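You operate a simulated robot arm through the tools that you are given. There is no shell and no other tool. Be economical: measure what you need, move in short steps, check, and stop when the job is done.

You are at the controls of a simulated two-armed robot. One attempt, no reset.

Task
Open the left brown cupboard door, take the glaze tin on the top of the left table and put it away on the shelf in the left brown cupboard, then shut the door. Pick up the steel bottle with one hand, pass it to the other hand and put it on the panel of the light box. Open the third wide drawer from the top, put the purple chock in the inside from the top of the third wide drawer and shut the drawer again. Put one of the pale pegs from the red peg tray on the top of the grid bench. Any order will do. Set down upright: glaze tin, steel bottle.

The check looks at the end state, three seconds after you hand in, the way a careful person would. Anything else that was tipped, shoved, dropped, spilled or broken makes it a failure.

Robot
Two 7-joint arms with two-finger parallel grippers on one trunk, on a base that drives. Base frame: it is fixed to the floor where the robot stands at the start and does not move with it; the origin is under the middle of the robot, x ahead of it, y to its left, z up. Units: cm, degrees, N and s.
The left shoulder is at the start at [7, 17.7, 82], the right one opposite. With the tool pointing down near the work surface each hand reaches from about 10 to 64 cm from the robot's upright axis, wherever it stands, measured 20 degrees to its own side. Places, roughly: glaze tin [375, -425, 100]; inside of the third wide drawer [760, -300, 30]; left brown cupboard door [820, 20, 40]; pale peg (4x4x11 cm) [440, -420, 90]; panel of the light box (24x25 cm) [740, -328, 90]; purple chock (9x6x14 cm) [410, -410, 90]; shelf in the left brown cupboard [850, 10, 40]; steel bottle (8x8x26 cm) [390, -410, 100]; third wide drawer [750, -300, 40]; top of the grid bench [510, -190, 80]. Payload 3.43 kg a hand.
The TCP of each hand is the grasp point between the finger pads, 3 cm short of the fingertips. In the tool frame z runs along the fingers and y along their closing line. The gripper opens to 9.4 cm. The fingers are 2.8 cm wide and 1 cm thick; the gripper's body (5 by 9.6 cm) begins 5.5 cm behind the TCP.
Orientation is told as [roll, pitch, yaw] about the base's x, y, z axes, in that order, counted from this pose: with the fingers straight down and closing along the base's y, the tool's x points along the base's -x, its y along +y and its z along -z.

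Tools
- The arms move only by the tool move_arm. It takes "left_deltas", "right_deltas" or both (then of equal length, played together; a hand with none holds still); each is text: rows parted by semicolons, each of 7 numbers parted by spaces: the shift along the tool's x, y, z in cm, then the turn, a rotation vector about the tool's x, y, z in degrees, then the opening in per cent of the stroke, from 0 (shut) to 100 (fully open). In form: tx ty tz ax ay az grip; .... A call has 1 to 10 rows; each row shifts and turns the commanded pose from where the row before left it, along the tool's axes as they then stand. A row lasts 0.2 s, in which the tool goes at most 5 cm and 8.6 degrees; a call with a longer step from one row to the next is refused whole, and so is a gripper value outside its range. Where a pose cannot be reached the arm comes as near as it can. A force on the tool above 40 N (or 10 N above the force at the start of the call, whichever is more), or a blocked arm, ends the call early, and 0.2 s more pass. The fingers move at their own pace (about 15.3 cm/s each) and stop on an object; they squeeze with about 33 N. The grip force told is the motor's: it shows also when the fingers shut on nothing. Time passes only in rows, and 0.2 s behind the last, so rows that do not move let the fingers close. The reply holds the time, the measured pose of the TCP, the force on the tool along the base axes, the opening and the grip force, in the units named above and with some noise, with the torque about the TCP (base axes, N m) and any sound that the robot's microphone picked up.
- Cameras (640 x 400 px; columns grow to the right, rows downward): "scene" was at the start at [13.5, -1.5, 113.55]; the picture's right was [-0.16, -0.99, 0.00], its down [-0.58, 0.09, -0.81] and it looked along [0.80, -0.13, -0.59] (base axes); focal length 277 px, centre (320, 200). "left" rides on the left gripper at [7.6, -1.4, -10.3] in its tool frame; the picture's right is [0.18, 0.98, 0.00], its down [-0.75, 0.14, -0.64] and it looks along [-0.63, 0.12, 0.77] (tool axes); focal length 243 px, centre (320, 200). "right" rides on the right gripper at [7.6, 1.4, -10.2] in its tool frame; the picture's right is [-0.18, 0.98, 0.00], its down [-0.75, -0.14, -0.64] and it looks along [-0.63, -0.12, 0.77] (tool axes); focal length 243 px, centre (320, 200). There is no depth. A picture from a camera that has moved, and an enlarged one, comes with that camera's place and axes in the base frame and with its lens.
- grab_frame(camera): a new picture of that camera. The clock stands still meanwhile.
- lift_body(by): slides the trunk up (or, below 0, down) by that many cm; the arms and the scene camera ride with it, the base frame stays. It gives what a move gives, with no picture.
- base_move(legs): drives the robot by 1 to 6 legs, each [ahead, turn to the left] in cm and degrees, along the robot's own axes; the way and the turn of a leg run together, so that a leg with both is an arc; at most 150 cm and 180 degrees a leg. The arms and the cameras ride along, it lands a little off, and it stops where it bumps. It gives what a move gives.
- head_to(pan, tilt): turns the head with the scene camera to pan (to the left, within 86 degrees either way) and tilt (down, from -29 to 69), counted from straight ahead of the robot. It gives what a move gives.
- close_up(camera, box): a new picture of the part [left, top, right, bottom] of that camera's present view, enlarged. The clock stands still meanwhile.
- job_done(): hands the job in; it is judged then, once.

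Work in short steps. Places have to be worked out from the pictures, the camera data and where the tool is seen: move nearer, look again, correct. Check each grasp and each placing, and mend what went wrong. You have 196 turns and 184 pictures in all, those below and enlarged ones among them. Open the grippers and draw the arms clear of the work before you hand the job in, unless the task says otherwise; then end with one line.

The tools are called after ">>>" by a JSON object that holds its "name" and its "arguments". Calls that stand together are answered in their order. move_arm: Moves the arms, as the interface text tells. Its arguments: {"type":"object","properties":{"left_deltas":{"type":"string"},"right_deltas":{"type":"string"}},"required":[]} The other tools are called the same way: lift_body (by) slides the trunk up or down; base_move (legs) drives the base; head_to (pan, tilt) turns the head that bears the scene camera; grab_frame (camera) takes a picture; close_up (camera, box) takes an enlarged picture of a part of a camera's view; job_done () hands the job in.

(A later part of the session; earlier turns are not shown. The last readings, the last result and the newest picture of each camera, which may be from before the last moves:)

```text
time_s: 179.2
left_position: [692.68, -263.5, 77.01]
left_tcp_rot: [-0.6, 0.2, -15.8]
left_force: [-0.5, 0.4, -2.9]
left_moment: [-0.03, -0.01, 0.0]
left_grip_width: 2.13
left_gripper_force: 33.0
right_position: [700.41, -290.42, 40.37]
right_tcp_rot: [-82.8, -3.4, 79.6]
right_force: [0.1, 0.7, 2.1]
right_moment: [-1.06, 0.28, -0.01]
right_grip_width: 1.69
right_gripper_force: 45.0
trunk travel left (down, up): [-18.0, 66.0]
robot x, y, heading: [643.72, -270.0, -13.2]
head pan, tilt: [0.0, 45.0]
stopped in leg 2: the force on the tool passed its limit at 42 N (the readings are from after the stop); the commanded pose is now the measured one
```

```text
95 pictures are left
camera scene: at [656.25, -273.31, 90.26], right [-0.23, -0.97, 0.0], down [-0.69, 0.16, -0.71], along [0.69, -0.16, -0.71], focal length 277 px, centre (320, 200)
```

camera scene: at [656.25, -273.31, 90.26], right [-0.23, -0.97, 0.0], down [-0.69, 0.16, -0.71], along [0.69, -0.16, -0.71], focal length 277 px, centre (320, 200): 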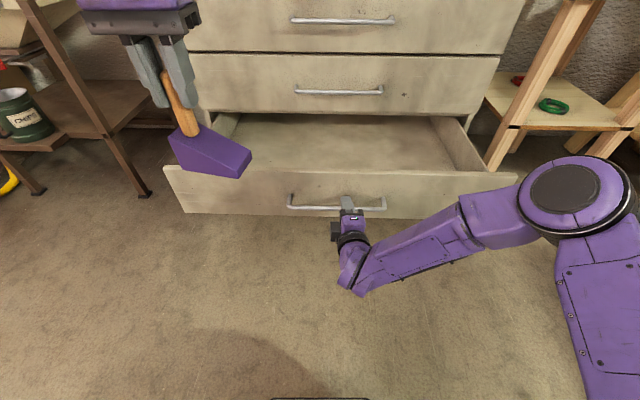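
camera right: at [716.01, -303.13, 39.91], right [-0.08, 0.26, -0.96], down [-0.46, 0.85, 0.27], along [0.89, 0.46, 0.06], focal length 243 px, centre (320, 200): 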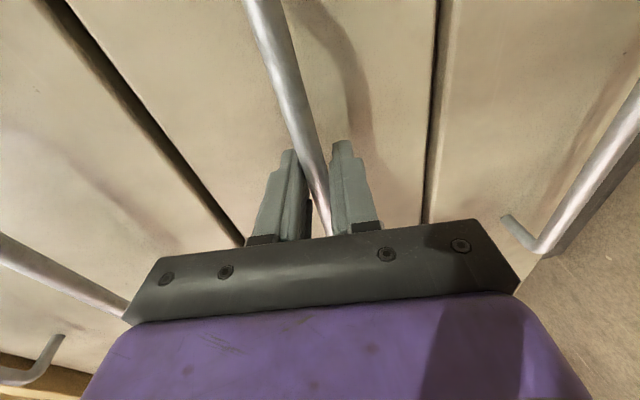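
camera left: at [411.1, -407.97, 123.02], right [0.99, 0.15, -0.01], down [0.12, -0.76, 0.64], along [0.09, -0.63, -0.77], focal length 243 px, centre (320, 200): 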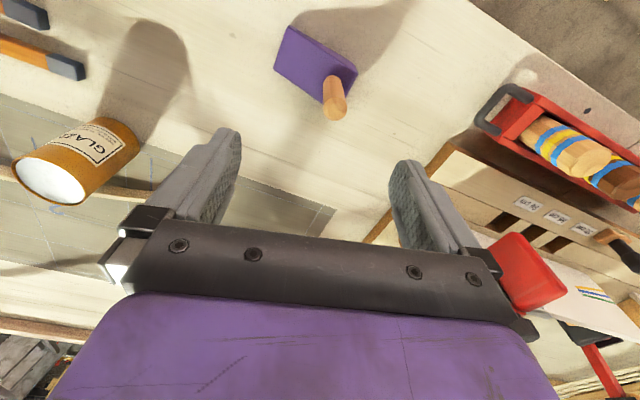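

The drawer is open ~28 cm. I release the handle and take the right hand back, up and to the right.

>>> {"name": "move_arm", "arguments": {"right_deltas": "0 0 0 0 0 0 60; 0 0 0 0 0 0 60; 0 0 -2 0 0 0 60; 0 0 -4 0 0 0 60; 0 0 -3 0 0 0 60; 3 -3.5 0 0 0 0 60; 3 -3.5 0 0 0 0 60; 3 -3.5 0 0 0 0 60; 3 -3.5 0 0 0 0 60; 3 -3.5 0 0 0 0 60"}}

>>> {"name": "base_move", "arguments": {"legs": [[22, 0]]}}

>>> {"name": "head_to", "arguments": {"pan": 5, "tilt": 50}}

>>> {"name": "grab_frame", "arguments": {"camera": "scene"}}

>>> {"name": "grab_frame", "arguments": {"camera": "left"}}

```text
time_s: 181.4
left_position: [692.67, -263.59, 76.98]
left_tcp_rot: [-0.4, 0.0, -15.8]
left_force: [-0.6, -0.7, -1.7]
left_moment: [0.04, 0.03, -0.02]
left_grip_width: 2.15
left_gripper_force: 32.6
right_position: [690.71, -305.06, 57.93]
right_tcp_rot: [-82.7, -3.7, 79.5]
right_force: [0.5, 0.5, 0.3]
right_moment: [-0.01, 0.01, 0.0]
right_grip_width: 5.64
right_gripper_force: 0.2
trunk travel left (down, up): [-18.0, 66.0]
robot x, y, heading: [643.5, -269.87, -13.5]
head pan, tilt: [0.0, 45.0]
```

```text
time_s: 183.1
left_position: [713.96, -268.68, 76.97]
left_tcp_rot: [-0.4, 0.0, -15.7]
left_force: [0.6, 0.6, -1.2]
left_moment: [0.08, -0.02, 0.02]
left_grip_width: 2.12
left_gripper_force: 32.7
right_position: [712.07, -310.07, 57.99]
right_tcp_rot: [-82.7, -3.6, 79.4]
right_force: [0.0, -0.5, 0.6]
right_moment: [0.01, -0.02, -0.04]
right_grip_width: 5.64
right_gripper_force: 0.1
trunk travel left (down, up): [-18.0, 66.0]
robot x, y, heading: [664.66, -275.21, -13.4]
head pan, tilt: [0.0, 45.0]
```

```text
time_s: 183.7
left_position: [713.83, -268.79, 76.94]
left_tcp_rot: [-0.4, 0.1, -15.8]
left_force: [-0.5, -0.9, -1.7]
left_moment: [0.02, 0.01, -0.03]
left_grip_width: 2.15
left_gripper_force: 32.7
right_position: [712.07, -310.12, 57.92]
right_tcp_rot: [-82.8, -3.6, 79.4]
right_force: [0.2, -0.1, -0.4]
right_moment: [0.01, -0.02, -0.01]
right_grip_width: 5.64
right_gripper_force: 0.1
trunk travel left (down, up): [-18.0, 66.0]
robot x, y, heading: [665.01, -275.41, -13.7]
head pan, tilt: [5.0, 50.0]
```

```text
94 pictures are left
camera scene: at [677.32, -277.66, 89.55], right [-0.15, -0.99, 0.0], down [-0.76, 0.11, -0.64], along [0.64, -0.09, -0.77], focal length 277 px, centre (320, 200)
```

scene: 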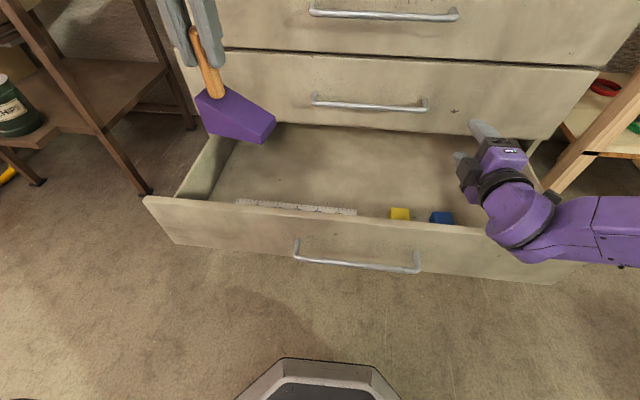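

```text
93 pictures are left
camera left: at [706.23, -268.01, 87.34], right [0.09, 1.0, -0.01], down [0.77, -0.06, 0.64], along [0.64, -0.06, -0.77], focal length 243 px, centre (320, 200)
```

left: 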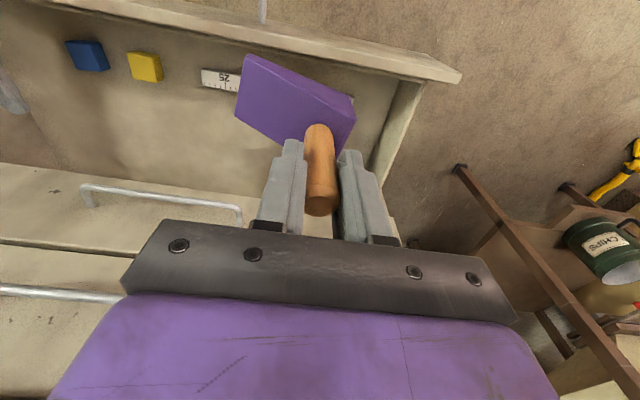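

The drawer holds a ruler and two cubes near the front. I aim the chock behind the ruler, left of centre: handle at ≈(728.8,-276.9). Move above it.

>>> {"name": "move_arm", "arguments": {"left_deltas": "-3.2 -0.8 0 0 0 0 0; -3.2 -0.8 0 0 0 0 0; -3.2 -0.8 0 0 0 0 0; -3.2 -0.8 0 0 0 0 0; -3.2 -0.8 0 0 0 0 0; 0 0 4 0 0 0 0; 0 0 4 0 0 0 0; 0 0 4 0 0 0 0; 0 0 0 0 0 0 0"}}

>>> {"name": "grab_frame", "arguments": {"camera": "scene"}}

>>> {"name": "grab_frame", "arguments": {"camera": "left"}}

```text
time_s: 185.7
left_position: [724.64, -274.44, 64.41]
left_tcp_rot: [-0.5, 0.0, -15.8]
left_force: [0.2, -0.2, -1.2]
left_moment: [0.01, 0.0, 0.01]
left_grip_width: 2.14
left_gripper_force: 32.8
left hand out of reach, approached as far as the arm can: row 4, 5
right_position: [712.16, -309.93, 57.95]
right_tcp_rot: [-82.7, -3.6, 79.4]
right_force: [-0.4, -1.0, 0.4]
right_moment: [-0.05, 0.02, 0.02]
right_grip_width: 5.65
right_gripper_force: 0.0
trunk travel left (down, up): [-18.0, 66.0]
robot x, y, heading: [665.23, -275.08, -13.3]
head pan, tilt: [5.0, 50.0]
```

```text
92 pictures are left
camera scene: at [677.33, -277.66, 89.55], right [-0.15, -0.99, 0.0], down [-0.76, 0.11, -0.64], along [0.64, -0.09, -0.77], focal length 277 px, centre (320, 200)
```

scene: 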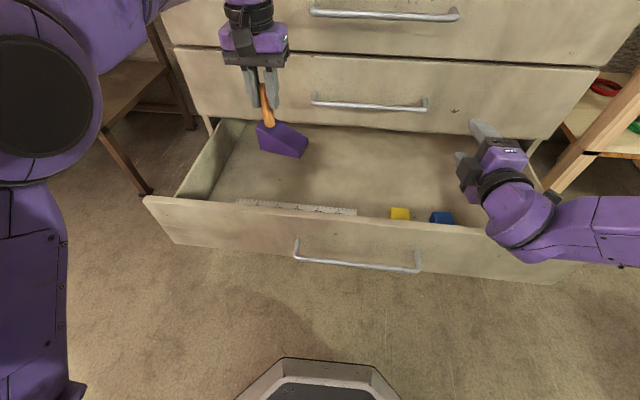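

```text
91 pictures are left
camera left: at [716.86, -273.69, 74.66], right [0.09, 1.0, -0.01], down [0.77, -0.07, 0.64], along [0.64, -0.06, -0.77], focal length 243 px, centre (320, 200)
```

left: 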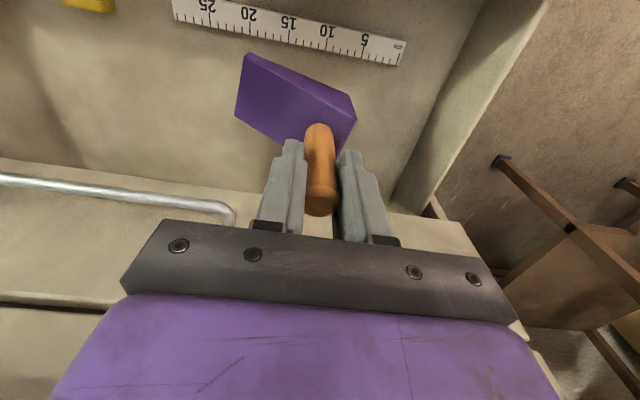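

The ruler edge is at n≈769.5, so I need 3–4 cm more depth; I drive 4 cm forward and descend further.

>>> {"name": "base_move", "arguments": {"legs": [[4, 0]]}}

>>> {"name": "move_arm", "arguments": {"left_deltas": "0 0 4 0 0 0 0; 0 0 4 0 0 0 0; 0 0 2 0 0 0 0; 0 0 0 0 0 0 0"}}

>>> {"name": "grab_frame", "arguments": {"camera": "left"}}

>>> {"name": "close_up", "arguments": {"camera": "scene", "box": [150, 20, 400, 230]}}

```text
time_s: 186.6
left_position: [728.49, -275.36, 64.29]
left_tcp_rot: [-0.4, 0.1, -15.7]
left_force: [-0.6, -0.3, -1.1]
left_moment: [0.03, 0.0, 0.0]
left_grip_width: 2.16
left_gripper_force: 32.5
right_position: [716.01, -311.05, 58.01]
right_tcp_rot: [-82.7, -3.5, 79.4]
right_force: [-0.2, -1.5, -0.2]
right_moment: [0.02, 0.02, -0.03]
right_grip_width: 5.63
right_gripper_force: 0.0
trunk travel left (down, up): [-18.0, 66.0]
robot x, y, heading: [668.78, -275.83, -13.3]
head pan, tilt: [5.0, 50.0]
```

```text
time_s: 187.6
left_position: [728.53, -275.41, 54.29]
left_tcp_rot: [-0.5, 0.1, -15.8]
left_force: [-0.4, -0.4, -1.3]
left_moment: [0.02, 0.0, 0.0]
left_grip_width: 2.12
left_gripper_force: 33.0
right_position: [716.15, -310.92, 57.93]
right_tcp_rot: [-82.7, -3.6, 79.4]
right_force: [-0.7, -0.5, -0.6]
right_moment: [0.0, 0.01, -0.01]
right_grip_width: 5.64
right_gripper_force: 0.1
trunk travel left (down, up): [-18.0, 66.0]
robot x, y, heading: [669.0, -276.38, -13.6]
head pan, tilt: [5.0, 50.0]
```

```text
90 pictures are left
camera left: at [720.77, -274.72, 64.66], right [0.09, 1.0, -0.01], down [0.77, -0.06, 0.64], along [0.64, -0.06, -0.77], focal length 243 px, centre (320, 200)
```

left: 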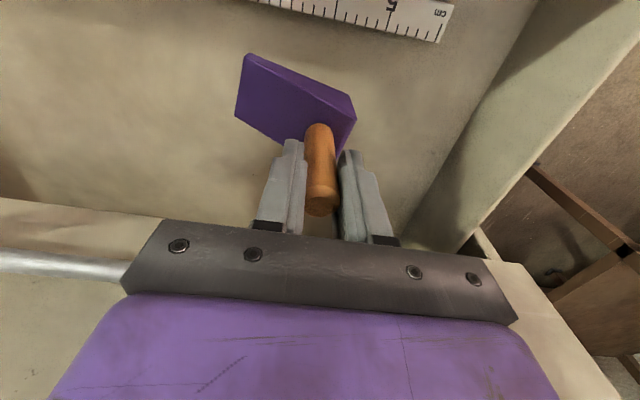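

```text
1.90 times, centred on (275, 125) of scene
camera zoom: at [681.26, -278.59, 89.55], right [-0.15, -0.99, 0.0], down [-0.76, 0.11, -0.64], along [0.64, -0.09, -0.77], focal length 528 px, centre (406, 343)
```

zoom: 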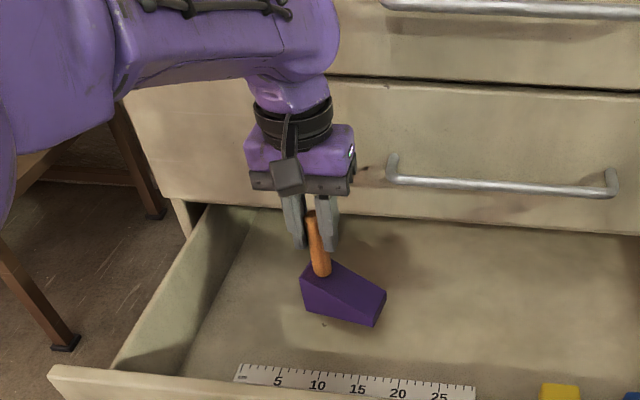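

Clear of the ruler. I lower until contact in small steps.

>>> {"name": "move_arm", "arguments": {"left_deltas": "0 0 3 0 0 0 0; 0 0 2.5 0 0 0 0; 0 0 0.8 0 0 0 0; 0 0 0.8 0 0 0 0; 0 0 0.8 0 0 0 0; 0 0 0.8 0 0 0 0; 0 0 0 0 0 0 0"}}

>>> {"name": "close_up", "arguments": {"camera": "scene", "box": [150, 20, 400, 230]}}

```text
time_s: 189.2
left_position: [728.39, -275.51, 46.06]
left_tcp_rot: [-0.3, -0.4, -15.8]
left_force: [1.4, 0.3, 34.9]
left_moment: [0.75, -0.41, -0.08]
left_grip_width: 2.18
left_gripper_force: 32.8
right_position: [715.82, -311.04, 58.14]
right_tcp_rot: [-83.0, -3.7, 79.5]
right_force: [1.0, 0.6, 0.5]
right_moment: [0.0, 0.01, 0.02]
right_grip_width: 5.61
right_gripper_force: 0.1
trunk travel left (down, up): [-18.0, 66.0]
robot x, y, heading: [668.75, -275.89, -13.6]
head pan, tilt: [5.0, 50.0]
```

```text
1.90 times, centred on (275, 125) of scene
camera zoom: at [680.9, -278.61, 89.63], right [-0.15, -0.99, 0.0], down [-0.76, 0.11, -0.65], along [0.64, -0.09, -0.76], focal length 528 px, centre (406, 343)
```

zoom: 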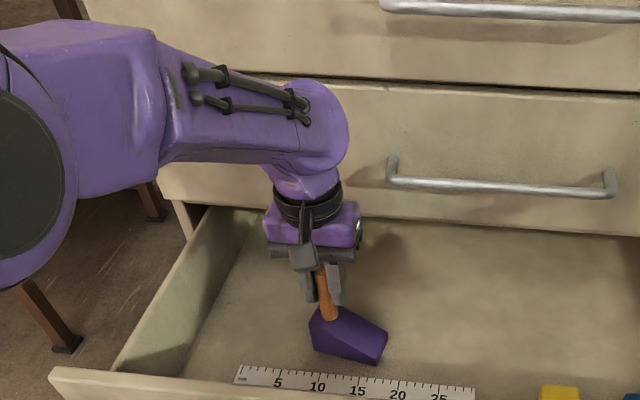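

The chock bottoms at floor z≈35, so standing its top (≈49) would just brush the drawer above; I'll lay it on its side. First raise 2 cm and yaw the hand 85° left so the wedge points away.

>>> {"name": "move_arm", "arguments": {"left_deltas": "0 0 -2.5 0 0 0 0; 0 0 0 0 0 -8.5 0; 0 0 0 0 0 -8.5 0; 0 0 0 0 0 -8.5 0; 0 0 0 0 0 -8.5 0; 0 0 0 0 0 -8.5 0; 0 0 0 0 0 -8.5 0; 0 0 0 0 0 -8.5 0; 0 0 0 0 0 -8.5 0; 0 0 0 0 0 -8.5 0"}}

>>> {"name": "grab_frame", "arguments": {"camera": "scene"}}

>>> {"name": "grab_frame", "arguments": {"camera": "left"}}

```text
time_s: 191.4
left_position: [728.39, -275.61, 48.25]
left_tcp_rot: [0.1, 0.4, 60.9]
left_force: [0.2, 0.0, -1.1]
left_moment: [0.0, 0.01, 0.02]
left_grip_width: 2.12
left_gripper_force: 33.6
right_position: [716.19, -311.01, 57.9]
right_tcp_rot: [-82.7, -3.6, 79.3]
right_force: [-0.2, 0.0, 0.4]
right_moment: [0.01, -0.02, -0.01]
right_grip_width: 5.63
right_gripper_force: 0.0
trunk travel left (down, up): [-18.0, 66.0]
robot x, y, heading: [668.75, -276.58, -13.3]
head pan, tilt: [5.0, 50.0]
```

```text
87 pictures are left
camera scene: at [681.25, -278.6, 89.55], right [-0.15, -0.99, 0.0], down [-0.76, 0.11, -0.64], along [0.64, -0.09, -0.77], focal length 277 px, centre (320, 200)
```

scene: 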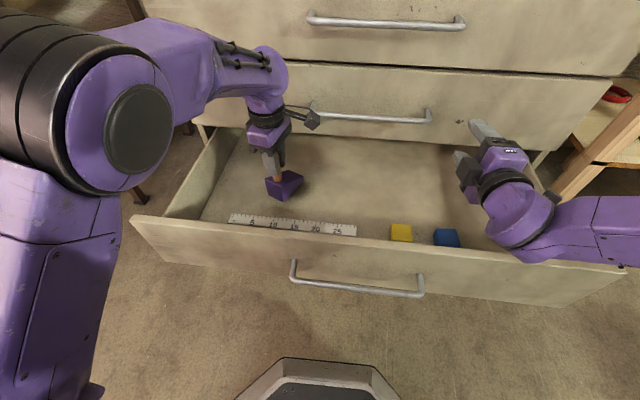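

```text
86 pictures are left
camera left: at [726.0, -282.79, 58.54], right [-0.95, 0.32, 0.0], down [0.25, 0.73, 0.64], along [0.2, 0.6, -0.77], focal length 243 px, centre (320, 200)
```

left: 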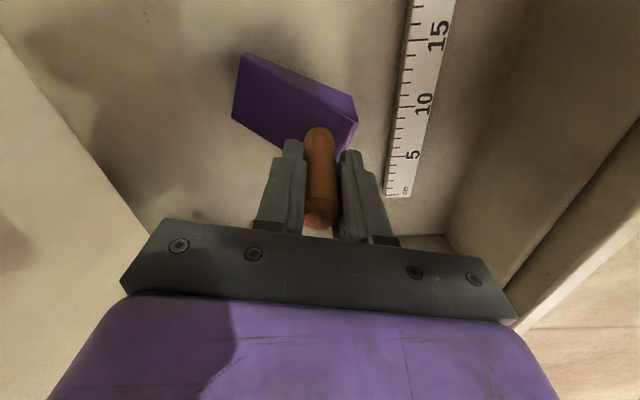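

Yawed. Now tilt the hand 60° so that the handle leans left, then lower it.

>>> {"name": "move_arm", "arguments": {"left_deltas": "0 0 0 0 8.5 0 0; 0 0 0 0 8.5 0 0; 0 0 0 0 8.5 0 0; 0 0 0 0 8.5 0 0; 0 0 0 0 8.5 0 0; 0 0 0 0 8.5 0 0; 0 0 0 0 8.5 0 0; 0 0 0 0 0 0 0"}}

>>> {"name": "close_up", "arguments": {"camera": "scene", "box": [120, 20, 400, 260]}}

>>> {"name": "grab_frame", "arguments": {"camera": "left"}}

```text
time_s: 193.2
left_position: [728.45, -275.56, 48.12]
left_tcp_rot: [-0.1, 59.9, 60.8]
left_force: [-0.6, -0.4, -1.8]
left_moment: [0.09, -0.04, -0.01]
left_grip_width: 2.15
left_gripper_force: 33.3
right_position: [716.13, -310.95, 58.02]
right_tcp_rot: [-82.6, -3.6, 79.4]
right_force: [0.0, 0.0, -0.2]
right_moment: [0.02, 0.02, -0.03]
right_grip_width: 5.64
right_gripper_force: 0.0
trunk travel left (down, up): [-18.0, 66.0]
robot x, y, heading: [668.42, -276.44, -13.3]
head pan, tilt: [5.0, 50.0]
```

```text
1.67 times, centred on (260, 140) of scene
camera zoom: at [681.26, -278.58, 89.55], right [-0.15, -0.99, 0.0], down [-0.76, 0.11, -0.64], along [0.64, -0.09, -0.77], focal length 462 px, centre (420, 300)
```

zoom: 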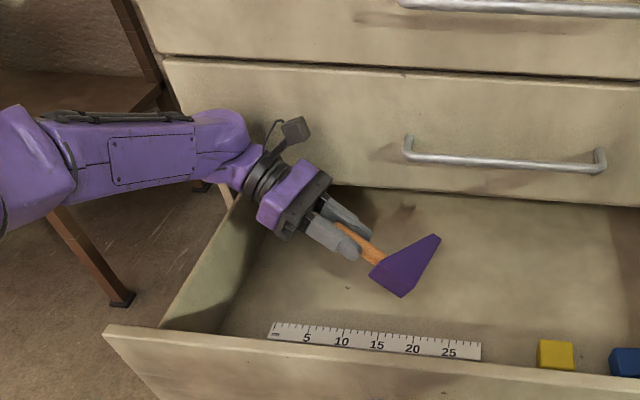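

```text
84 pictures are left
camera left: at [732.16, -271.78, 59.94], right [-0.9, 0.4, 0.16], down [0.33, 0.88, -0.33], along [-0.27, -0.25, -0.93], focal length 243 px, centre (320, 200)
```

left: 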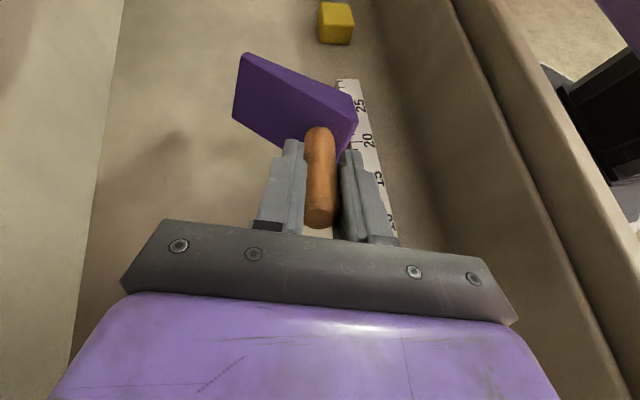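

The chock leans cleanly. I shift 1.5 cm away from the ruler and lower until contact.

>>> {"name": "move_arm", "arguments": {"left_deltas": "0 -1.5 0 0 0 0 0; -1.1 0 0.65 0 0 0 0; -1.1 0 0.65 0 0 0 0; -0.7 0 0.4 0 0 0 0; -0.6 0 0.35 0 0 0 0; -0.6 0 0.35 0 0 0 0; 0 0 0 0 0 0 0"}}

>>> {"name": "close_up", "arguments": {"camera": "scene", "box": [120, 20, 400, 260]}}

```text
time_s: 194.8
left_position: [729.76, -276.31, 43.42]
left_tcp_rot: [-0.1, 59.9, 60.7]
left_force: [0.5, -0.3, -1.7]
left_moment: [0.07, -0.02, 0.03]
left_grip_width: 2.13
left_gripper_force: 33.0
right_position: [716.14, -311.03, 57.89]
right_tcp_rot: [-82.7, -3.6, 79.4]
right_force: [0.2, -0.5, 0.3]
right_moment: [-0.03, 0.0, -0.02]
right_grip_width: 5.66
right_gripper_force: 0.0
trunk travel left (down, up): [-18.0, 66.0]
robot x, y, heading: [669.11, -276.34, -13.6]
head pan, tilt: [5.0, 50.0]
```

```text
1.67 times, centred on (260, 140) of scene
camera zoom: at [681.26, -278.59, 89.55], right [-0.15, -0.99, 0.0], down [-0.76, 0.11, -0.64], along [0.64, -0.09, -0.77], focal length 462 px, centre (420, 300)
```

zoom: 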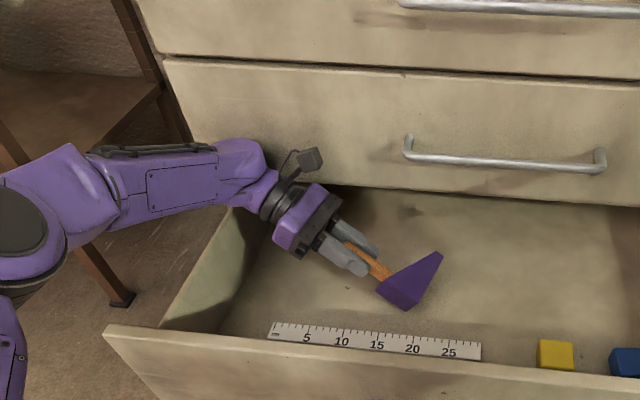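

Almost there; I lower in 0.5 cm steps to touch.

>>> {"name": "move_arm", "arguments": {"left_deltas": "-0.45 0 0.25 0 0 0 0; -0.45 0 0.25 0 0 0 0; -0.45 0 0.25 0 0 0 0; 0 0 0 0 0 0 0"}}

>>> {"name": "close_up", "arguments": {"camera": "scene", "box": [120, 20, 400, 260]}}

```text
time_s: 195.8
left_position: [729.64, -276.24, 42.06]
left_tcp_rot: [-0.2, 59.9, 60.5]
left_force: [0.8, 4.1, 12.1]
left_moment: [-0.6, 0.47, -0.2]
left_grip_width: 2.11
left_gripper_force: 33.0
right_position: [716.13, -310.9, 57.97]
right_tcp_rot: [-82.8, -3.7, 79.6]
right_force: [0.4, -0.1, -1.2]
right_moment: [0.01, -0.04, 0.03]
right_grip_width: 5.64
right_gripper_force: 0.1
trunk travel left (down, up): [-18.0, 66.0]
robot x, y, heading: [669.12, -276.28, -13.4]
head pan, tilt: [5.0, 50.0]
```

```text
1.67 times, centred on (260, 140) of scene
camera zoom: at [681.14, -278.55, 89.57], right [-0.15, -0.99, 0.0], down [-0.76, 0.11, -0.64], along [0.64, -0.09, -0.77], focal length 462 px, centre (420, 300)
```

zoom: 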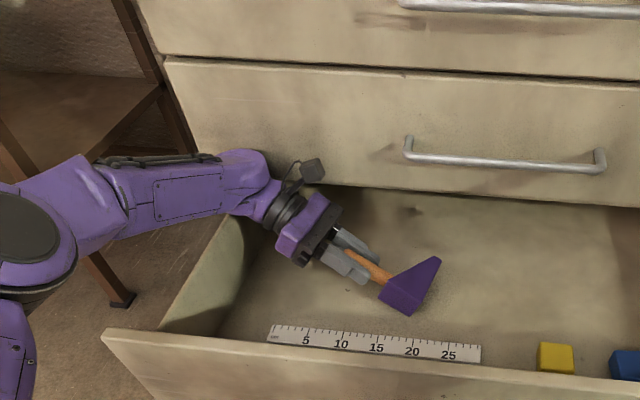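

Contact. I open the fingers and withdraw along the hand axis (up-left).

>>> {"name": "move_arm", "arguments": {"left_deltas": "0 0 0 0 0 0 40; 0 0 0 0 0 0 70; 0 0 0 0 0 0 70; 0 0 -2 0 0 0 70; 0 0 -3 0 0 0 70; 0 0 -4 0 0 0 70; 0 0 -4 0 0 0 70; 0 0 0 0 0 0 70"}}

>>> {"name": "close_up", "arguments": {"camera": "scene", "box": [120, 20, 400, 260]}}

```text
time_s: 197.3
left_position: [727.46, -271.0, 44.51]
left_tcp_rot: [17.1, 64.0, 67.6]
left_force: [0.1, 0.4, -0.1]
left_moment: [0.02, 0.01, 0.03]
left_grip_width: 6.59
left_gripper_force: 0.0
right_position: [715.3, -310.78, 58.65]
right_tcp_rot: [-83.5, -3.9, 79.8]
right_force: [-0.4, 0.7, -0.4]
right_moment: [0.02, 0.0, 0.02]
right_grip_width: 5.62
right_gripper_force: 0.1
trunk travel left (down, up): [-18.0, 66.0]
robot x, y, heading: [668.63, -276.15, -13.1]
head pan, tilt: [5.0, 50.0]
stopped in row 7 (left hand): the arm was blocked; the commanded pose is now the measured one
```

```text
1.67 times, centred on (260, 140) of scene
camera zoom: at [679.96, -278.5, 89.85], right [-0.14, -0.99, 0.0], down [-0.75, 0.11, -0.65], along [0.65, -0.09, -0.76], focal length 462 px, centre (420, 300)
```

zoom: 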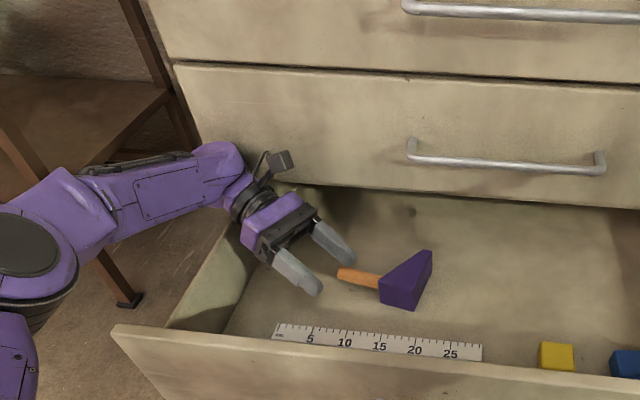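

The chock lies on its side behind the ruler. The arm touched the drawer wall; I raise the hand straight up and slightly toward me.

>>> {"name": "move_arm", "arguments": {"left_deltas": "1.5 1 -0.8 0 0 0 70; 2.6 1.5 -1.5 0 0 0 70; 2.6 1.5 -1.5 0 0 0 70; 2.6 1.5 -1.5 0 0 0 70; 2.6 1.5 -1.5 0 0 0 70; 2.6 1.5 -1.5 0 0 0 70; 2.6 1.5 -1.5 0 0 0 70; 0 0 0 0 0 0 70"}}

>>> {"name": "grab_frame", "arguments": {"camera": "scene"}}

```text
time_s: 199.2
left_position: [723.53, -265.21, 64.42]
left_tcp_rot: [18.7, 64.5, 69.0]
left_force: [-0.4, 0.6, -0.2]
left_moment: [-0.02, 0.01, 0.0]
left_grip_width: 6.6
left_gripper_force: 0.0
right_position: [715.9, -310.69, 57.99]
right_tcp_rot: [-82.8, -3.6, 79.7]
right_force: [0.2, 0.4, 0.1]
right_moment: [0.02, 0.03, 0.02]
right_grip_width: 5.59
right_gripper_force: 0.0
trunk travel left (down, up): [-18.0, 66.0]
robot x, y, heading: [668.67, -275.68, -13.2]
head pan, tilt: [5.0, 50.0]
```

```text
80 pictures are left
camera scene: at [680.99, -278.5, 89.55], right [-0.14, -0.99, 0.0], down [-0.76, 0.11, -0.64], along [0.64, -0.09, -0.77], focal length 277 px, centre (320, 200)
```

scene: 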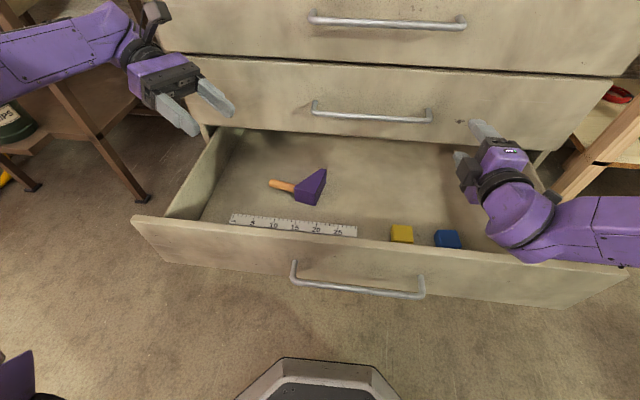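

Chock safely inside. I back off 32 cm, then lower the right hand to the drawer front while turning the left hand back down.

>>> {"name": "base_move", "arguments": {"legs": [[-34, 0]]}}

>>> {"name": "move_arm", "arguments": {"left_deltas": "0 0 0 0 -8.5 0 70; 0 0 0 0 -8.5 0 70; 0 0 0 0 -8.5 0 70; 0 0 0 0 -8.5 0 70; 0 0 0 0 -8.5 0 70; 0 0 0 0 -8.5 0 70; 0 0 0 0 -8.5 0 70; 0 0 0 0 0 0 70", "right_deltas": "0 3 0 0 0 0 0; 0 3 0 0 0 0 0; 0 3 0 0 0 0 0; 0 3 0 0 0 0 0; 0 2.5 0 0 0 0 0; 0 0 0 0 0 0 0; 0 0 0 0 0 0 0; 0 0 0 0 0 0 0"}}

>>> {"name": "move_arm", "arguments": {"left_deltas": "0 0 0 0 0 8.5 70; 0 0 0 0 0 8.5 70; 0 0 0 0 0 8.5 70; 0 0 0 0 0 8.5 70; 0 0 0 0 0 8.5 70; 0 0 0 0 0 8.5 70; 0 0 0 0 0 8.5 70; 0 0 0 0 0 8.5 70; 0 0 0 0 0 8.5 70; 3 0 0 0 0 0 70"}}

>>> {"name": "grab_frame", "arguments": {"camera": "scene"}}

```text
time_s: 201.4
left_position: [690.61, -257.36, 64.45]
left_tcp_rot: [18.8, 64.4, 69.2]
left_force: [-0.5, 0.7, 0.2]
left_moment: [-0.03, -0.01, 0.03]
left_grip_width: 6.57
left_gripper_force: 0.0
right_position: [683.01, -303.2, 57.94]
right_tcp_rot: [-82.9, -3.6, 79.8]
right_force: [-0.2, -0.1, -0.3]
right_moment: [-0.02, -0.01, 0.01]
right_grip_width: 5.63
right_gripper_force: 0.1
trunk travel left (down, up): [-18.0, 66.0]
robot x, y, heading: [635.31, -268.42, -13.1]
head pan, tilt: [5.0, 50.0]
```

```text
time_s: 203.2
left_position: [690.56, -257.23, 64.46]
left_tcp_rot: [8.0, 5.9, 53.1]
left_force: [-0.5, 0.6, 0.1]
left_moment: [-0.01, -0.02, -0.02]
left_grip_width: 6.61
left_gripper_force: 0.1
right_position: [681.6, -301.92, 43.64]
right_tcp_rot: [-82.9, -3.6, 79.7]
right_force: [-0.1, -0.5, -0.3]
right_moment: [0.04, 0.0, -0.03]
right_grip_width: 0.01
right_gripper_force: 33.1
trunk travel left (down, up): [-18.0, 66.0]
robot x, y, heading: [635.66, -268.44, -13.0]
head pan, tilt: [5.0, 50.0]
```

```text
time_s: 205.4
left_position: [687.86, -256.16, 64.89]
left_tcp_rot: [-4.0, 9.2, -24.4]
left_force: [1.5, 0.2, -0.1]
left_moment: [0.0, 0.0, -0.01]
left_grip_width: 6.57
left_gripper_force: 0.1
right_position: [681.58, -301.97, 43.58]
right_tcp_rot: [-82.8, -3.6, 79.8]
right_force: [0.6, -0.1, -0.1]
right_moment: [0.01, -0.04, 0.01]
right_grip_width: 0.0
right_gripper_force: 32.6
trunk travel left (down, up): [-18.0, 66.0]
robot x, y, heading: [635.77, -268.44, -13.0]
head pan, tilt: [5.0, 50.0]
```

```text
79 pictures are left
camera scene: at [648.04, -270.81, 89.56], right [-0.14, -0.99, 0.0], down [-0.76, 0.11, -0.64], along [0.64, -0.09, -0.77], focal length 277 px, centre (320, 200)
```

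scene: 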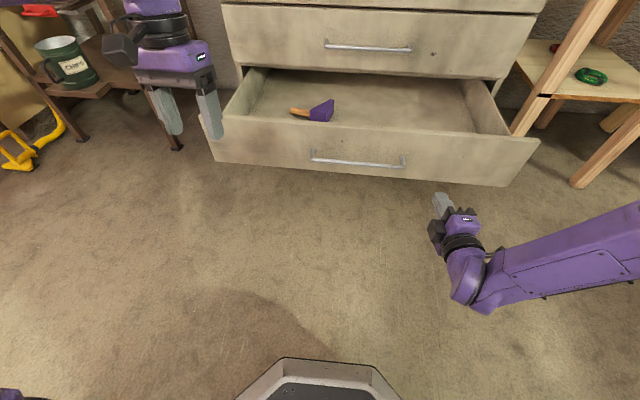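

I draw the left hand back, then push the drawer shut by driving forward with the closed right fingers on its front.

>>> {"name": "move_arm", "arguments": {"left_deltas": "4 0 -1 0 0 0 70; 4 0 -1 0 0 0 70; 0 0 0 0 0 0 70"}}

>>> {"name": "base_move", "arguments": {"legs": [[20, 0], [20, 0]]}}

>>> {"name": "grab_frame", "arguments": {"camera": "scene"}}

```text
time_s: 206.2
left_position: [680.99, -252.96, 68.19]
left_tcp_rot: [-4.0, 9.1, -24.2]
left_force: [0.7, -0.1, 0.7]
left_moment: [-0.01, -0.03, 0.02]
left_grip_width: 6.55
left_gripper_force: 0.0
right_position: [681.62, -302.05, 43.49]
right_tcp_rot: [-82.8, -3.6, 79.8]
right_force: [0.2, -1.1, 0.1]
right_moment: [0.03, 0.0, -0.06]
right_grip_width: 0.0
right_gripper_force: 33.3
trunk travel left (down, up): [-18.0, 66.0]
robot x, y, heading: [635.56, -268.33, -13.1]
head pan, tilt: [5.0, 50.0]
```

```text
time_s: 209.0
left_position: [719.91, -261.9, 68.18]
left_tcp_rot: [-4.0, 9.2, -24.0]
left_force: [-0.1, 0.1, 0.2]
left_moment: [0.03, -0.01, 0.0]
left_grip_width: 6.57
left_gripper_force: 0.1
right_position: [720.53, -310.85, 43.45]
right_tcp_rot: [-82.6, -3.7, 79.8]
right_force: [-0.4, -0.3, 0.7]
right_moment: [-0.01, -0.02, 0.0]
right_grip_width: 0.01
right_gripper_force: 32.9
trunk travel left (down, up): [-18.0, 66.0]
robot x, y, heading: [674.48, -277.74, -12.9]
head pan, tilt: [5.0, 50.0]
```

```text
78 pictures are left
camera scene: at [686.95, -279.75, 89.55], right [-0.14, -0.99, 0.0], down [-0.76, 0.11, -0.64], along [0.64, -0.09, -0.77], focal length 277 px, centre (320, 200)
```

scene: 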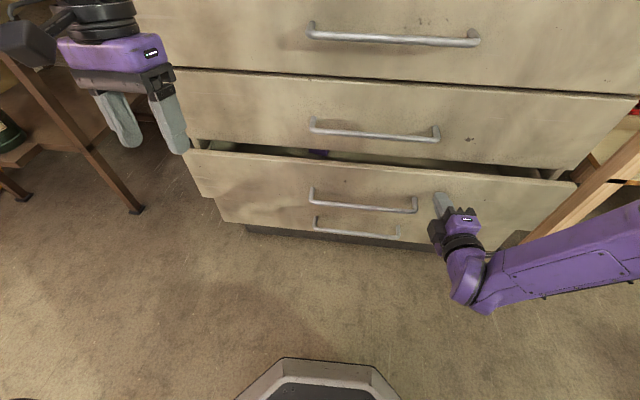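

Nearly shut. Push the remaining ~6 cm.

>>> {"name": "base_move", "arguments": {"legs": [[4, 0], [3, 0]]}}

>>> {"name": "grab_frame", "arguments": {"camera": "scene"}}

```text
time_s: 210.2
left_position: [724.61, -262.99, 68.31]
left_tcp_rot: [-4.0, 8.9, -24.1]
left_force: [-0.8, 0.3, 0.7]
left_moment: [0.02, 0.0, -0.02]
left_grip_width: 6.58
left_gripper_force: 0.1
right_position: [725.05, -311.61, 43.81]
right_tcp_rot: [-83.2, -3.3, 79.9]
right_force: [-20.7, 0.3, 13.4]
right_moment: [-0.25, -0.54, -0.39]
right_grip_width: 0.0
right_gripper_force: 33.3
trunk travel left (down, up): [-18.0, 66.0]
robot x, y, heading: [679.8, -278.4, -13.4]
head pan, tilt: [5.0, 50.0]
stopped in leg 2: the force on the tool passed its limit at 91 N (the readings are from after the stop); the commanded pose is now the measured one
```

```text
77 pictures are left
camera scene: at [691.65, -280.86, 89.59], right [-0.14, -0.99, 0.0], down [-0.76, 0.11, -0.65], along [0.64, -0.09, -0.76], focal length 277 px, centre (320, 200)
```

scene: 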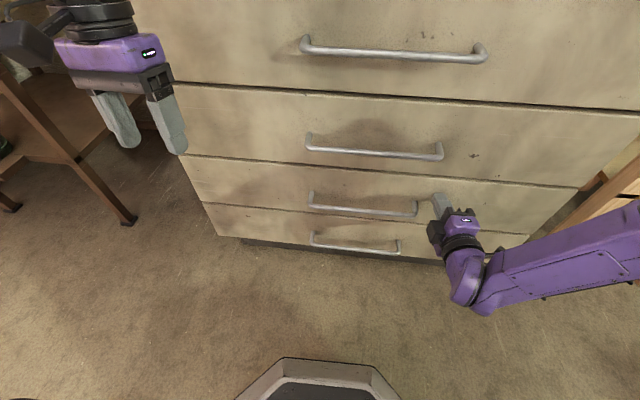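

Drawer 3 is flush. I back away, raise the trunk and try rolling the right hand a further 90° (camera up) for the tin.

>>> {"name": "base_move", "arguments": {"legs": [[-45, 0]]}}

>>> {"name": "lift_body", "arguments": {"by": 40}}

>>> {"name": "move_arm", "arguments": {"right_deltas": "0 -2 0 0 0 -8.5 100; 0 0 0 0 0 -8.5 100; 0 0 0 0 0 -8.5 100; 0 0 0 0 0 -8.5 100; 0 0 0 0 0 -8.5 100; 0 0 0 0 0 -8.5 100; 0 0 0 0 0 -8.5 100; 0 0 0 0 0 -8.5 100; 0 0 0 0 0 -8.5 100; 0 0 0 0 0 -8.5 100"}}

>>> {"name": "head_to", "arguments": {"pan": 0, "tilt": 20}}

>>> {"name": "grab_frame", "arguments": {"camera": "scene"}}

```text
time_s: 212.9
left_position: [681.15, -253.12, 68.19]
left_tcp_rot: [-3.9, 9.2, -24.2]
left_force: [-0.5, -0.4, 0.3]
left_moment: [0.03, 0.01, 0.02]
left_grip_width: 6.59
left_gripper_force: 0.1
right_position: [681.35, -301.62, 43.62]
right_tcp_rot: [-82.7, -3.3, 79.8]
right_force: [-0.8, -1.1, -0.6]
right_moment: [0.0, 0.0, -0.01]
right_grip_width: 0.03
right_gripper_force: 33.1
trunk travel left (down, up): [-18.0, 66.0]
robot x, y, heading: [635.53, -268.59, -13.5]
head pan, tilt: [5.0, 50.0]
```

```text
time_s: 216.8
left_position: [681.09, -253.04, 108.27]
left_tcp_rot: [-4.0, 9.2, -24.2]
left_force: [-0.8, 1.2, -0.5]
left_moment: [-0.01, -0.03, -0.02]
left_grip_width: 6.57
left_gripper_force: 0.0
right_position: [681.33, -301.79, 83.62]
right_tcp_rot: [-82.7, -3.4, 79.8]
right_force: [-0.2, 0.5, 1.1]
right_moment: [0.0, 0.03, 0.01]
right_grip_width: 0.0
right_gripper_force: 32.5
trunk travel left (down, up): [-58.0, 26.0]
robot x, y, heading: [635.63, -268.38, -13.4]
head pan, tilt: [5.0, 50.0]
```

```text
time_s: 219.0
left_position: [680.98, -252.89, 108.22]
left_tcp_rot: [-4.1, 9.1, -24.2]
left_force: [0.5, -0.3, 0.0]
left_moment: [-0.03, 0.02, -0.02]
left_grip_width: 6.58
left_gripper_force: 0.1
right_position: [681.46, -301.83, 85.52]
right_tcp_rot: [-48.6, 79.1, 121.2]
right_force: [0.6, 0.5, 1.0]
right_moment: [-0.01, 0.0, 0.01]
right_grip_width: 9.4
right_gripper_force: 0.0
trunk travel left (down, up): [-58.0, 26.0]
robot x, y, heading: [635.57, -268.52, -13.2]
head pan, tilt: [5.0, 50.0]
```

```text
time_s: 219.9
left_position: [681.0, -252.95, 108.28]
left_tcp_rot: [-4.0, 9.2, -24.2]
left_force: [0.5, -0.1, -0.3]
left_moment: [-0.02, -0.01, 0.01]
left_grip_width: 6.6
left_gripper_force: 0.1
right_position: [681.55, -301.87, 85.59]
right_tcp_rot: [-49.3, 78.8, 120.5]
right_force: [-0.7, 0.2, -0.4]
right_moment: [0.02, -0.02, -0.02]
right_grip_width: 9.4
right_gripper_force: 0.0
trunk travel left (down, up): [-58.0, 26.0]
robot x, y, heading: [635.64, -268.41, -13.0]
head pan, tilt: [0.0, 20.0]
```

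```text
76 pictures are left
camera scene: at [649.51, -271.74, 134.1], right [-0.23, -0.97, 0.0], down [-0.33, 0.08, -0.94], along [0.91, -0.21, -0.34], focal length 277 px, centre (320, 200)
```

scene: 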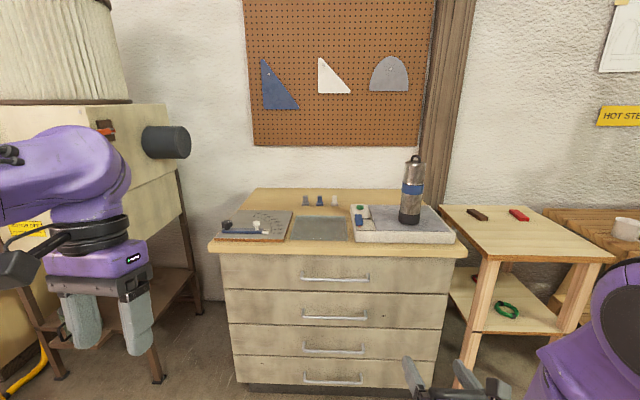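

Bottle and cabinet look fine. I return to the left table in reverse along a line clear of the grid bench.

>>> {"name": "base_move", "arguments": {"legs": [[0, 43], [-60, 0], [0, -30], [-145, 0], [-36, 0], [0, -90]]}}

>>> {"name": "head_to", "arguments": {"pan": 5, "tilt": 30}}

>>> {"name": "grab_frame", "arguments": {"camera": "scene"}}

```text
time_s: 239.3
left_position: [428.26, -339.73, 108.26]
left_tcp_rot: [-4.0, 9.2, -100.4]
left_force: [-0.7, -0.2, -0.4]
left_moment: [-0.05, 0.01, -0.02]
left_grip_width: 6.59
left_gripper_force: 0.1
right_position: [381.05, -351.59, 85.58]
right_tcp_rot: [-49.1, 78.9, 44.5]
right_force: [0.1, 0.1, -0.9]
right_moment: [0.01, -0.01, 0.01]
right_grip_width: 9.39
right_gripper_force: 0.1
trunk travel left (down, up): [-58.0, 26.0]
robot x, y, heading: [402.42, -299.33, -89.6]
head pan, tilt: [0.0, 20.0]
```

```text
time_s: 240.1
left_position: [428.48, -339.55, 108.19]
left_tcp_rot: [-4.0, 9.1, -100.3]
left_force: [0.3, 0.3, 0.4]
left_moment: [0.0, -0.05, -0.02]
left_grip_width: 6.57
left_gripper_force: 0.0
right_position: [380.92, -351.72, 85.68]
right_tcp_rot: [-49.2, 78.9, 44.5]
right_force: [-0.4, -0.2, 0.2]
right_moment: [0.02, 0.05, 0.01]
right_grip_width: 9.4
right_gripper_force: 0.0
trunk travel left (down, up): [-58.0, 26.0]
robot x, y, heading: [402.8, -299.57, -89.2]
head pan, tilt: [5.0, 30.0]
```

```text
75 pictures are left
camera scene: at [403.41, -313.37, 132.51], right [-1.0, -0.1, 0.0], down [-0.05, 0.5, -0.87], along [0.09, -0.86, -0.5], focal length 277 px, centre (320, 200)
```

scene: 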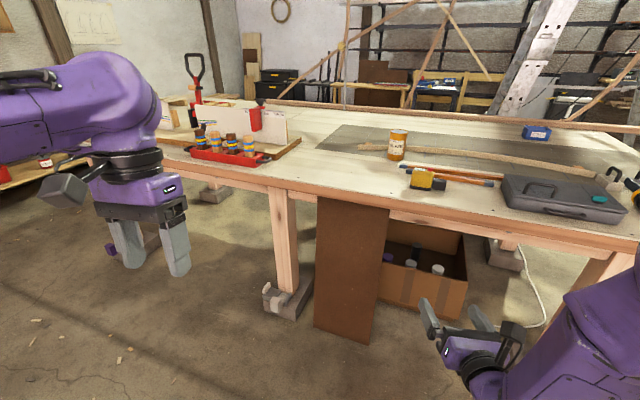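

Tin at ≈(382,-428), top z≈100. I'll grasp it with the right hand slanted ~32° below horizontal (camera up). Prepare orientation and height, then drive to the table.

>>> {"name": "lift_body", "arguments": {"by": 14}}

>>> {"name": "move_arm", "arguments": {"left_deltas": "0 0 0 0 0 0 70; 0 0 0 0 0 0 70; 0 0 0 0 0 0 70; 0 0 0 0 0 0 70; 0 0 0 0 0 0 70; 0 0 0 0 0 0 70; 0 0 0 0 0 0 70; 0 0 0 0 0 0 70", "right_deltas": "0 0 0 0 0 -8.5 100; 4.5 0 0 0 0 0 100; 4.5 0 0 0 0 0 100; 4.5 0 0 0 0 0 100; 0 0 0 0 -8.4 0 100; 0 0 0 0 -8.4 0 100; 0 0 0 0 -8.2 0 100; 0 0 0 0 0 0 100"}}

>>> {"name": "base_move", "arguments": {"legs": [[53, 0]]}}

>>> {"name": "head_to", "arguments": {"pan": -5, "tilt": 42}}

>>> {"name": "grab_frame", "arguments": {"camera": "scene"}}

>>> {"name": "grab_frame", "arguments": {"camera": "right"}}

```text
time_s: 241.7
left_position: [428.39, -339.6, 122.22]
left_tcp_rot: [-4.0, 9.1, -100.4]
left_force: [-0.4, 0.1, 0.4]
left_moment: [0.02, -0.03, -0.03]
left_grip_width: 6.57
left_gripper_force: 0.0
right_position: [381.08, -351.86, 99.51]
right_tcp_rot: [-49.0, 78.9, 44.5]
right_force: [-0.3, 0.7, -1.0]
right_moment: [0.01, 0.04, 0.01]
right_grip_width: 9.39
right_gripper_force: 0.1
trunk travel left (down, up): [-72.0, 12.0]
robot x, y, heading: [401.85, -299.27, -89.7]
head pan, tilt: [5.0, 30.0]
```

```text
time_s: 243.5
left_position: [428.23, -339.58, 122.24]
left_tcp_rot: [-4.0, 9.3, -100.4]
left_force: [-0.6, 0.1, -0.2]
left_moment: [0.02, -0.01, 0.0]
left_grip_width: 6.56
left_gripper_force: 0.1
right_position: [381.05, -353.5, 112.87]
right_tcp_rot: [-0.2, 57.8, 94.0]
right_force: [0.4, 0.0, 0.4]
right_moment: [-0.01, 0.0, -0.01]
right_grip_width: 9.42
right_gripper_force: 0.0
trunk travel left (down, up): [-72.0, 12.0]
robot x, y, heading: [402.99, -299.42, -89.4]
head pan, tilt: [5.0, 30.0]
```

```text
time_s: 246.6
left_position: [429.1, -392.64, 122.29]
left_tcp_rot: [-4.1, 9.0, -100.3]
left_force: [0.3, -0.2, 0.0]
left_moment: [0.02, -0.01, 0.02]
left_grip_width: 6.61
left_gripper_force: 0.1
right_position: [381.81, -406.63, 112.86]
right_tcp_rot: [0.1, 57.8, 94.3]
right_force: [-0.3, -0.1, -0.5]
right_moment: [0.01, -0.01, 0.01]
right_grip_width: 9.4
right_gripper_force: 0.1
trunk travel left (down, up): [-72.0, 12.0]
robot x, y, heading: [403.04, -352.53, -89.5]
head pan, tilt: [5.0, 30.0]
```

```text
time_s: 247.3
left_position: [429.14, -392.71, 122.25]
left_tcp_rot: [-4.0, 9.3, -100.3]
left_force: [-1.1, -0.8, 0.6]
left_moment: [0.01, 0.0, 0.0]
left_grip_width: 6.55
left_gripper_force: 0.1
right_position: [381.89, -406.58, 112.87]
right_tcp_rot: [0.1, 57.7, 94.2]
right_force: [0.4, 0.5, 0.7]
right_moment: [-0.02, 0.03, -0.03]
right_grip_width: 9.39
right_gripper_force: 0.0
trunk travel left (down, up): [-72.0, 12.0]
robot x, y, heading: [403.32, -352.49, -89.0]
head pan, tilt: [-5.0, 42.0]
```

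```text
74 pictures are left
camera scene: at [402.52, -365.92, 144.68], right [-1.0, 0.07, 0.0], down [0.05, 0.67, -0.74], along [-0.06, -0.74, -0.67], focal length 277 px, centre (320, 200)
```

scene: 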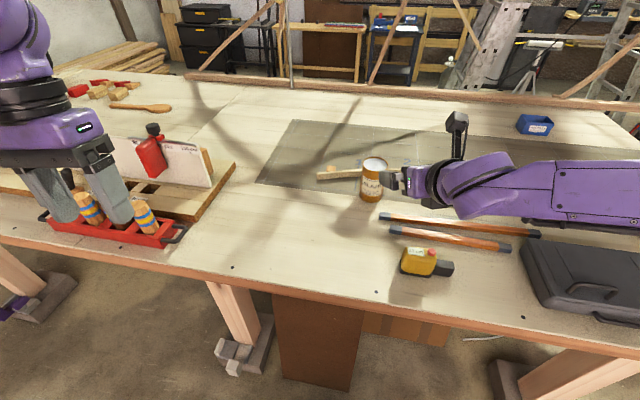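

```text
73 pictures are left
camera right: at [380.08, -402.2, 124.95], right [-0.99, 0.03, -0.15], down [0.07, 0.95, -0.29], along [0.14, -0.3, -0.94], focal length 243 px, centre (320, 200)
```

right: 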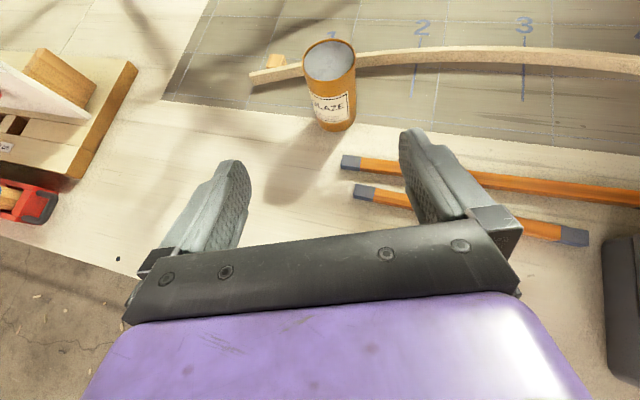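

Tin axis ≈(382,-429.3), top z≈100. I align (tx -3, ty +1.7) and advance 15 cm along the fingers.

>>> {"name": "move_arm", "arguments": {"right_deltas": "-1.5 0.9 0 0 0 0 100; -1.5 0.8 0 0 0 0 100; 0 0 4 0 0 0 100; 0 0 4 0 0 0 100; 0 0 4 0 0 0 100; 0 0 3 0 0 0 100; 0 0 0 0 0 0 100"}}

>>> {"name": "grab_frame", "arguments": {"camera": "right"}}

>>> {"name": "close_up", "arguments": {"camera": "scene", "box": [300, 100, 520, 280]}}

```text
time_s: 248.9
left_position: [429.02, -392.73, 122.32]
left_tcp_rot: [-4.1, 9.2, -100.4]
left_force: [-0.4, 0.6, 0.0]
left_moment: [0.0, -0.01, -0.03]
left_grip_width: 6.56
left_gripper_force: 0.1
right_position: [380.91, -417.77, 102.47]
right_tcp_rot: [0.0, 57.7, 94.2]
right_force: [0.1, 0.2, 0.6]
right_moment: [-0.02, -0.01, -0.03]
right_grip_width: 9.42
right_gripper_force: 0.0
trunk travel left (down, up): [-72.0, 12.0]
robot x, y, heading: [403.41, -352.23, -89.3]
head pan, tilt: [-5.0, 42.0]
```

```text
72 pictures are left
camera right: at [379.09, -413.27, 114.55], right [-0.99, 0.03, -0.16], down [0.07, 0.95, -0.3], along [0.14, -0.3, -0.94], focal length 243 px, centre (320, 200)
```

right: 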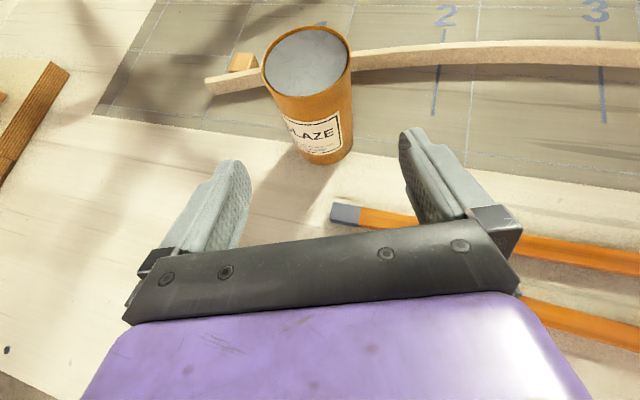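

```text
2.22 times, centred on (410, 190) of scene
camera zoom: at [402.46, -365.77, 144.69], right [-1.0, 0.08, 0.0], down [0.05, 0.67, -0.74], along [-0.06, -0.74, -0.67], focal length 616 px, centre (120, 222)
```

zoom: 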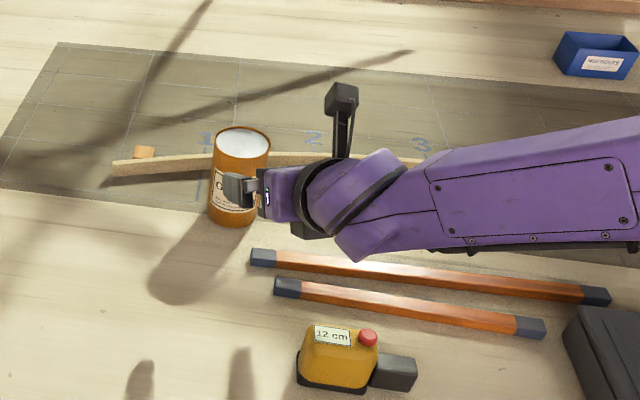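

Aligned within 0.4 cm. I advance 13.8 cm and close.

>>> {"name": "move_arm", "arguments": {"right_deltas": "0 -0.3 3.5 0 0 0 100; 0 0 3.5 0 0 0 100; 0 0 3.5 0 0 0 100; 0 0 3.2 0 0 0 100; 0 0 0 0 0 0 100; 0 0 0 0 0 0 0; 0 0 0 0 0 0 0; 0 0 0 0 0 0 0"}}

>>> {"name": "grab_frame", "arguments": {"camera": "right"}}

```text
time_s: 250.8
left_position: [428.97, -392.67, 122.33]
left_tcp_rot: [-4.1, 9.2, -100.2]
left_force: [-0.3, 0.1, -0.9]
left_moment: [0.01, 0.02, 0.0]
left_grip_width: 6.58
left_gripper_force: 0.1
right_position: [382.15, -429.31, 95.22]
right_tcp_rot: [0.1, 57.7, 94.3]
right_force: [0.6, 1.8, 0.6]
right_moment: [0.05, 0.02, 0.0]
right_grip_width: 7.54
right_gripper_force: 33.3
trunk travel left (down, up): [-72.0, 12.0]
robot x, y, heading: [403.27, -352.27, -89.1]
head pan, tilt: [-5.0, 42.0]
```

```text
70 pictures are left
camera right: at [380.37, -424.87, 107.15], right [-0.99, 0.03, -0.15], down [0.07, 0.95, -0.29], along [0.14, -0.3, -0.94], focal length 243 px, centre (320, 200)
```

right: 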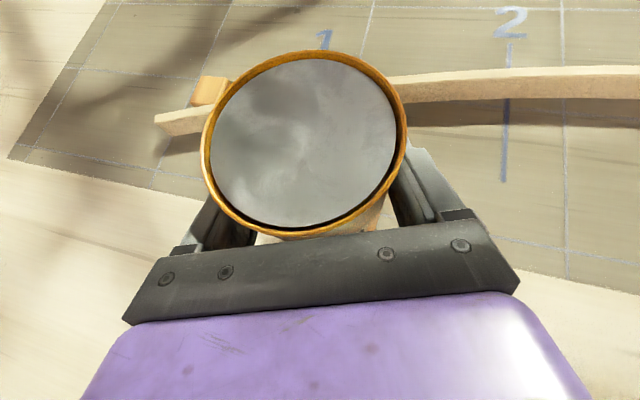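

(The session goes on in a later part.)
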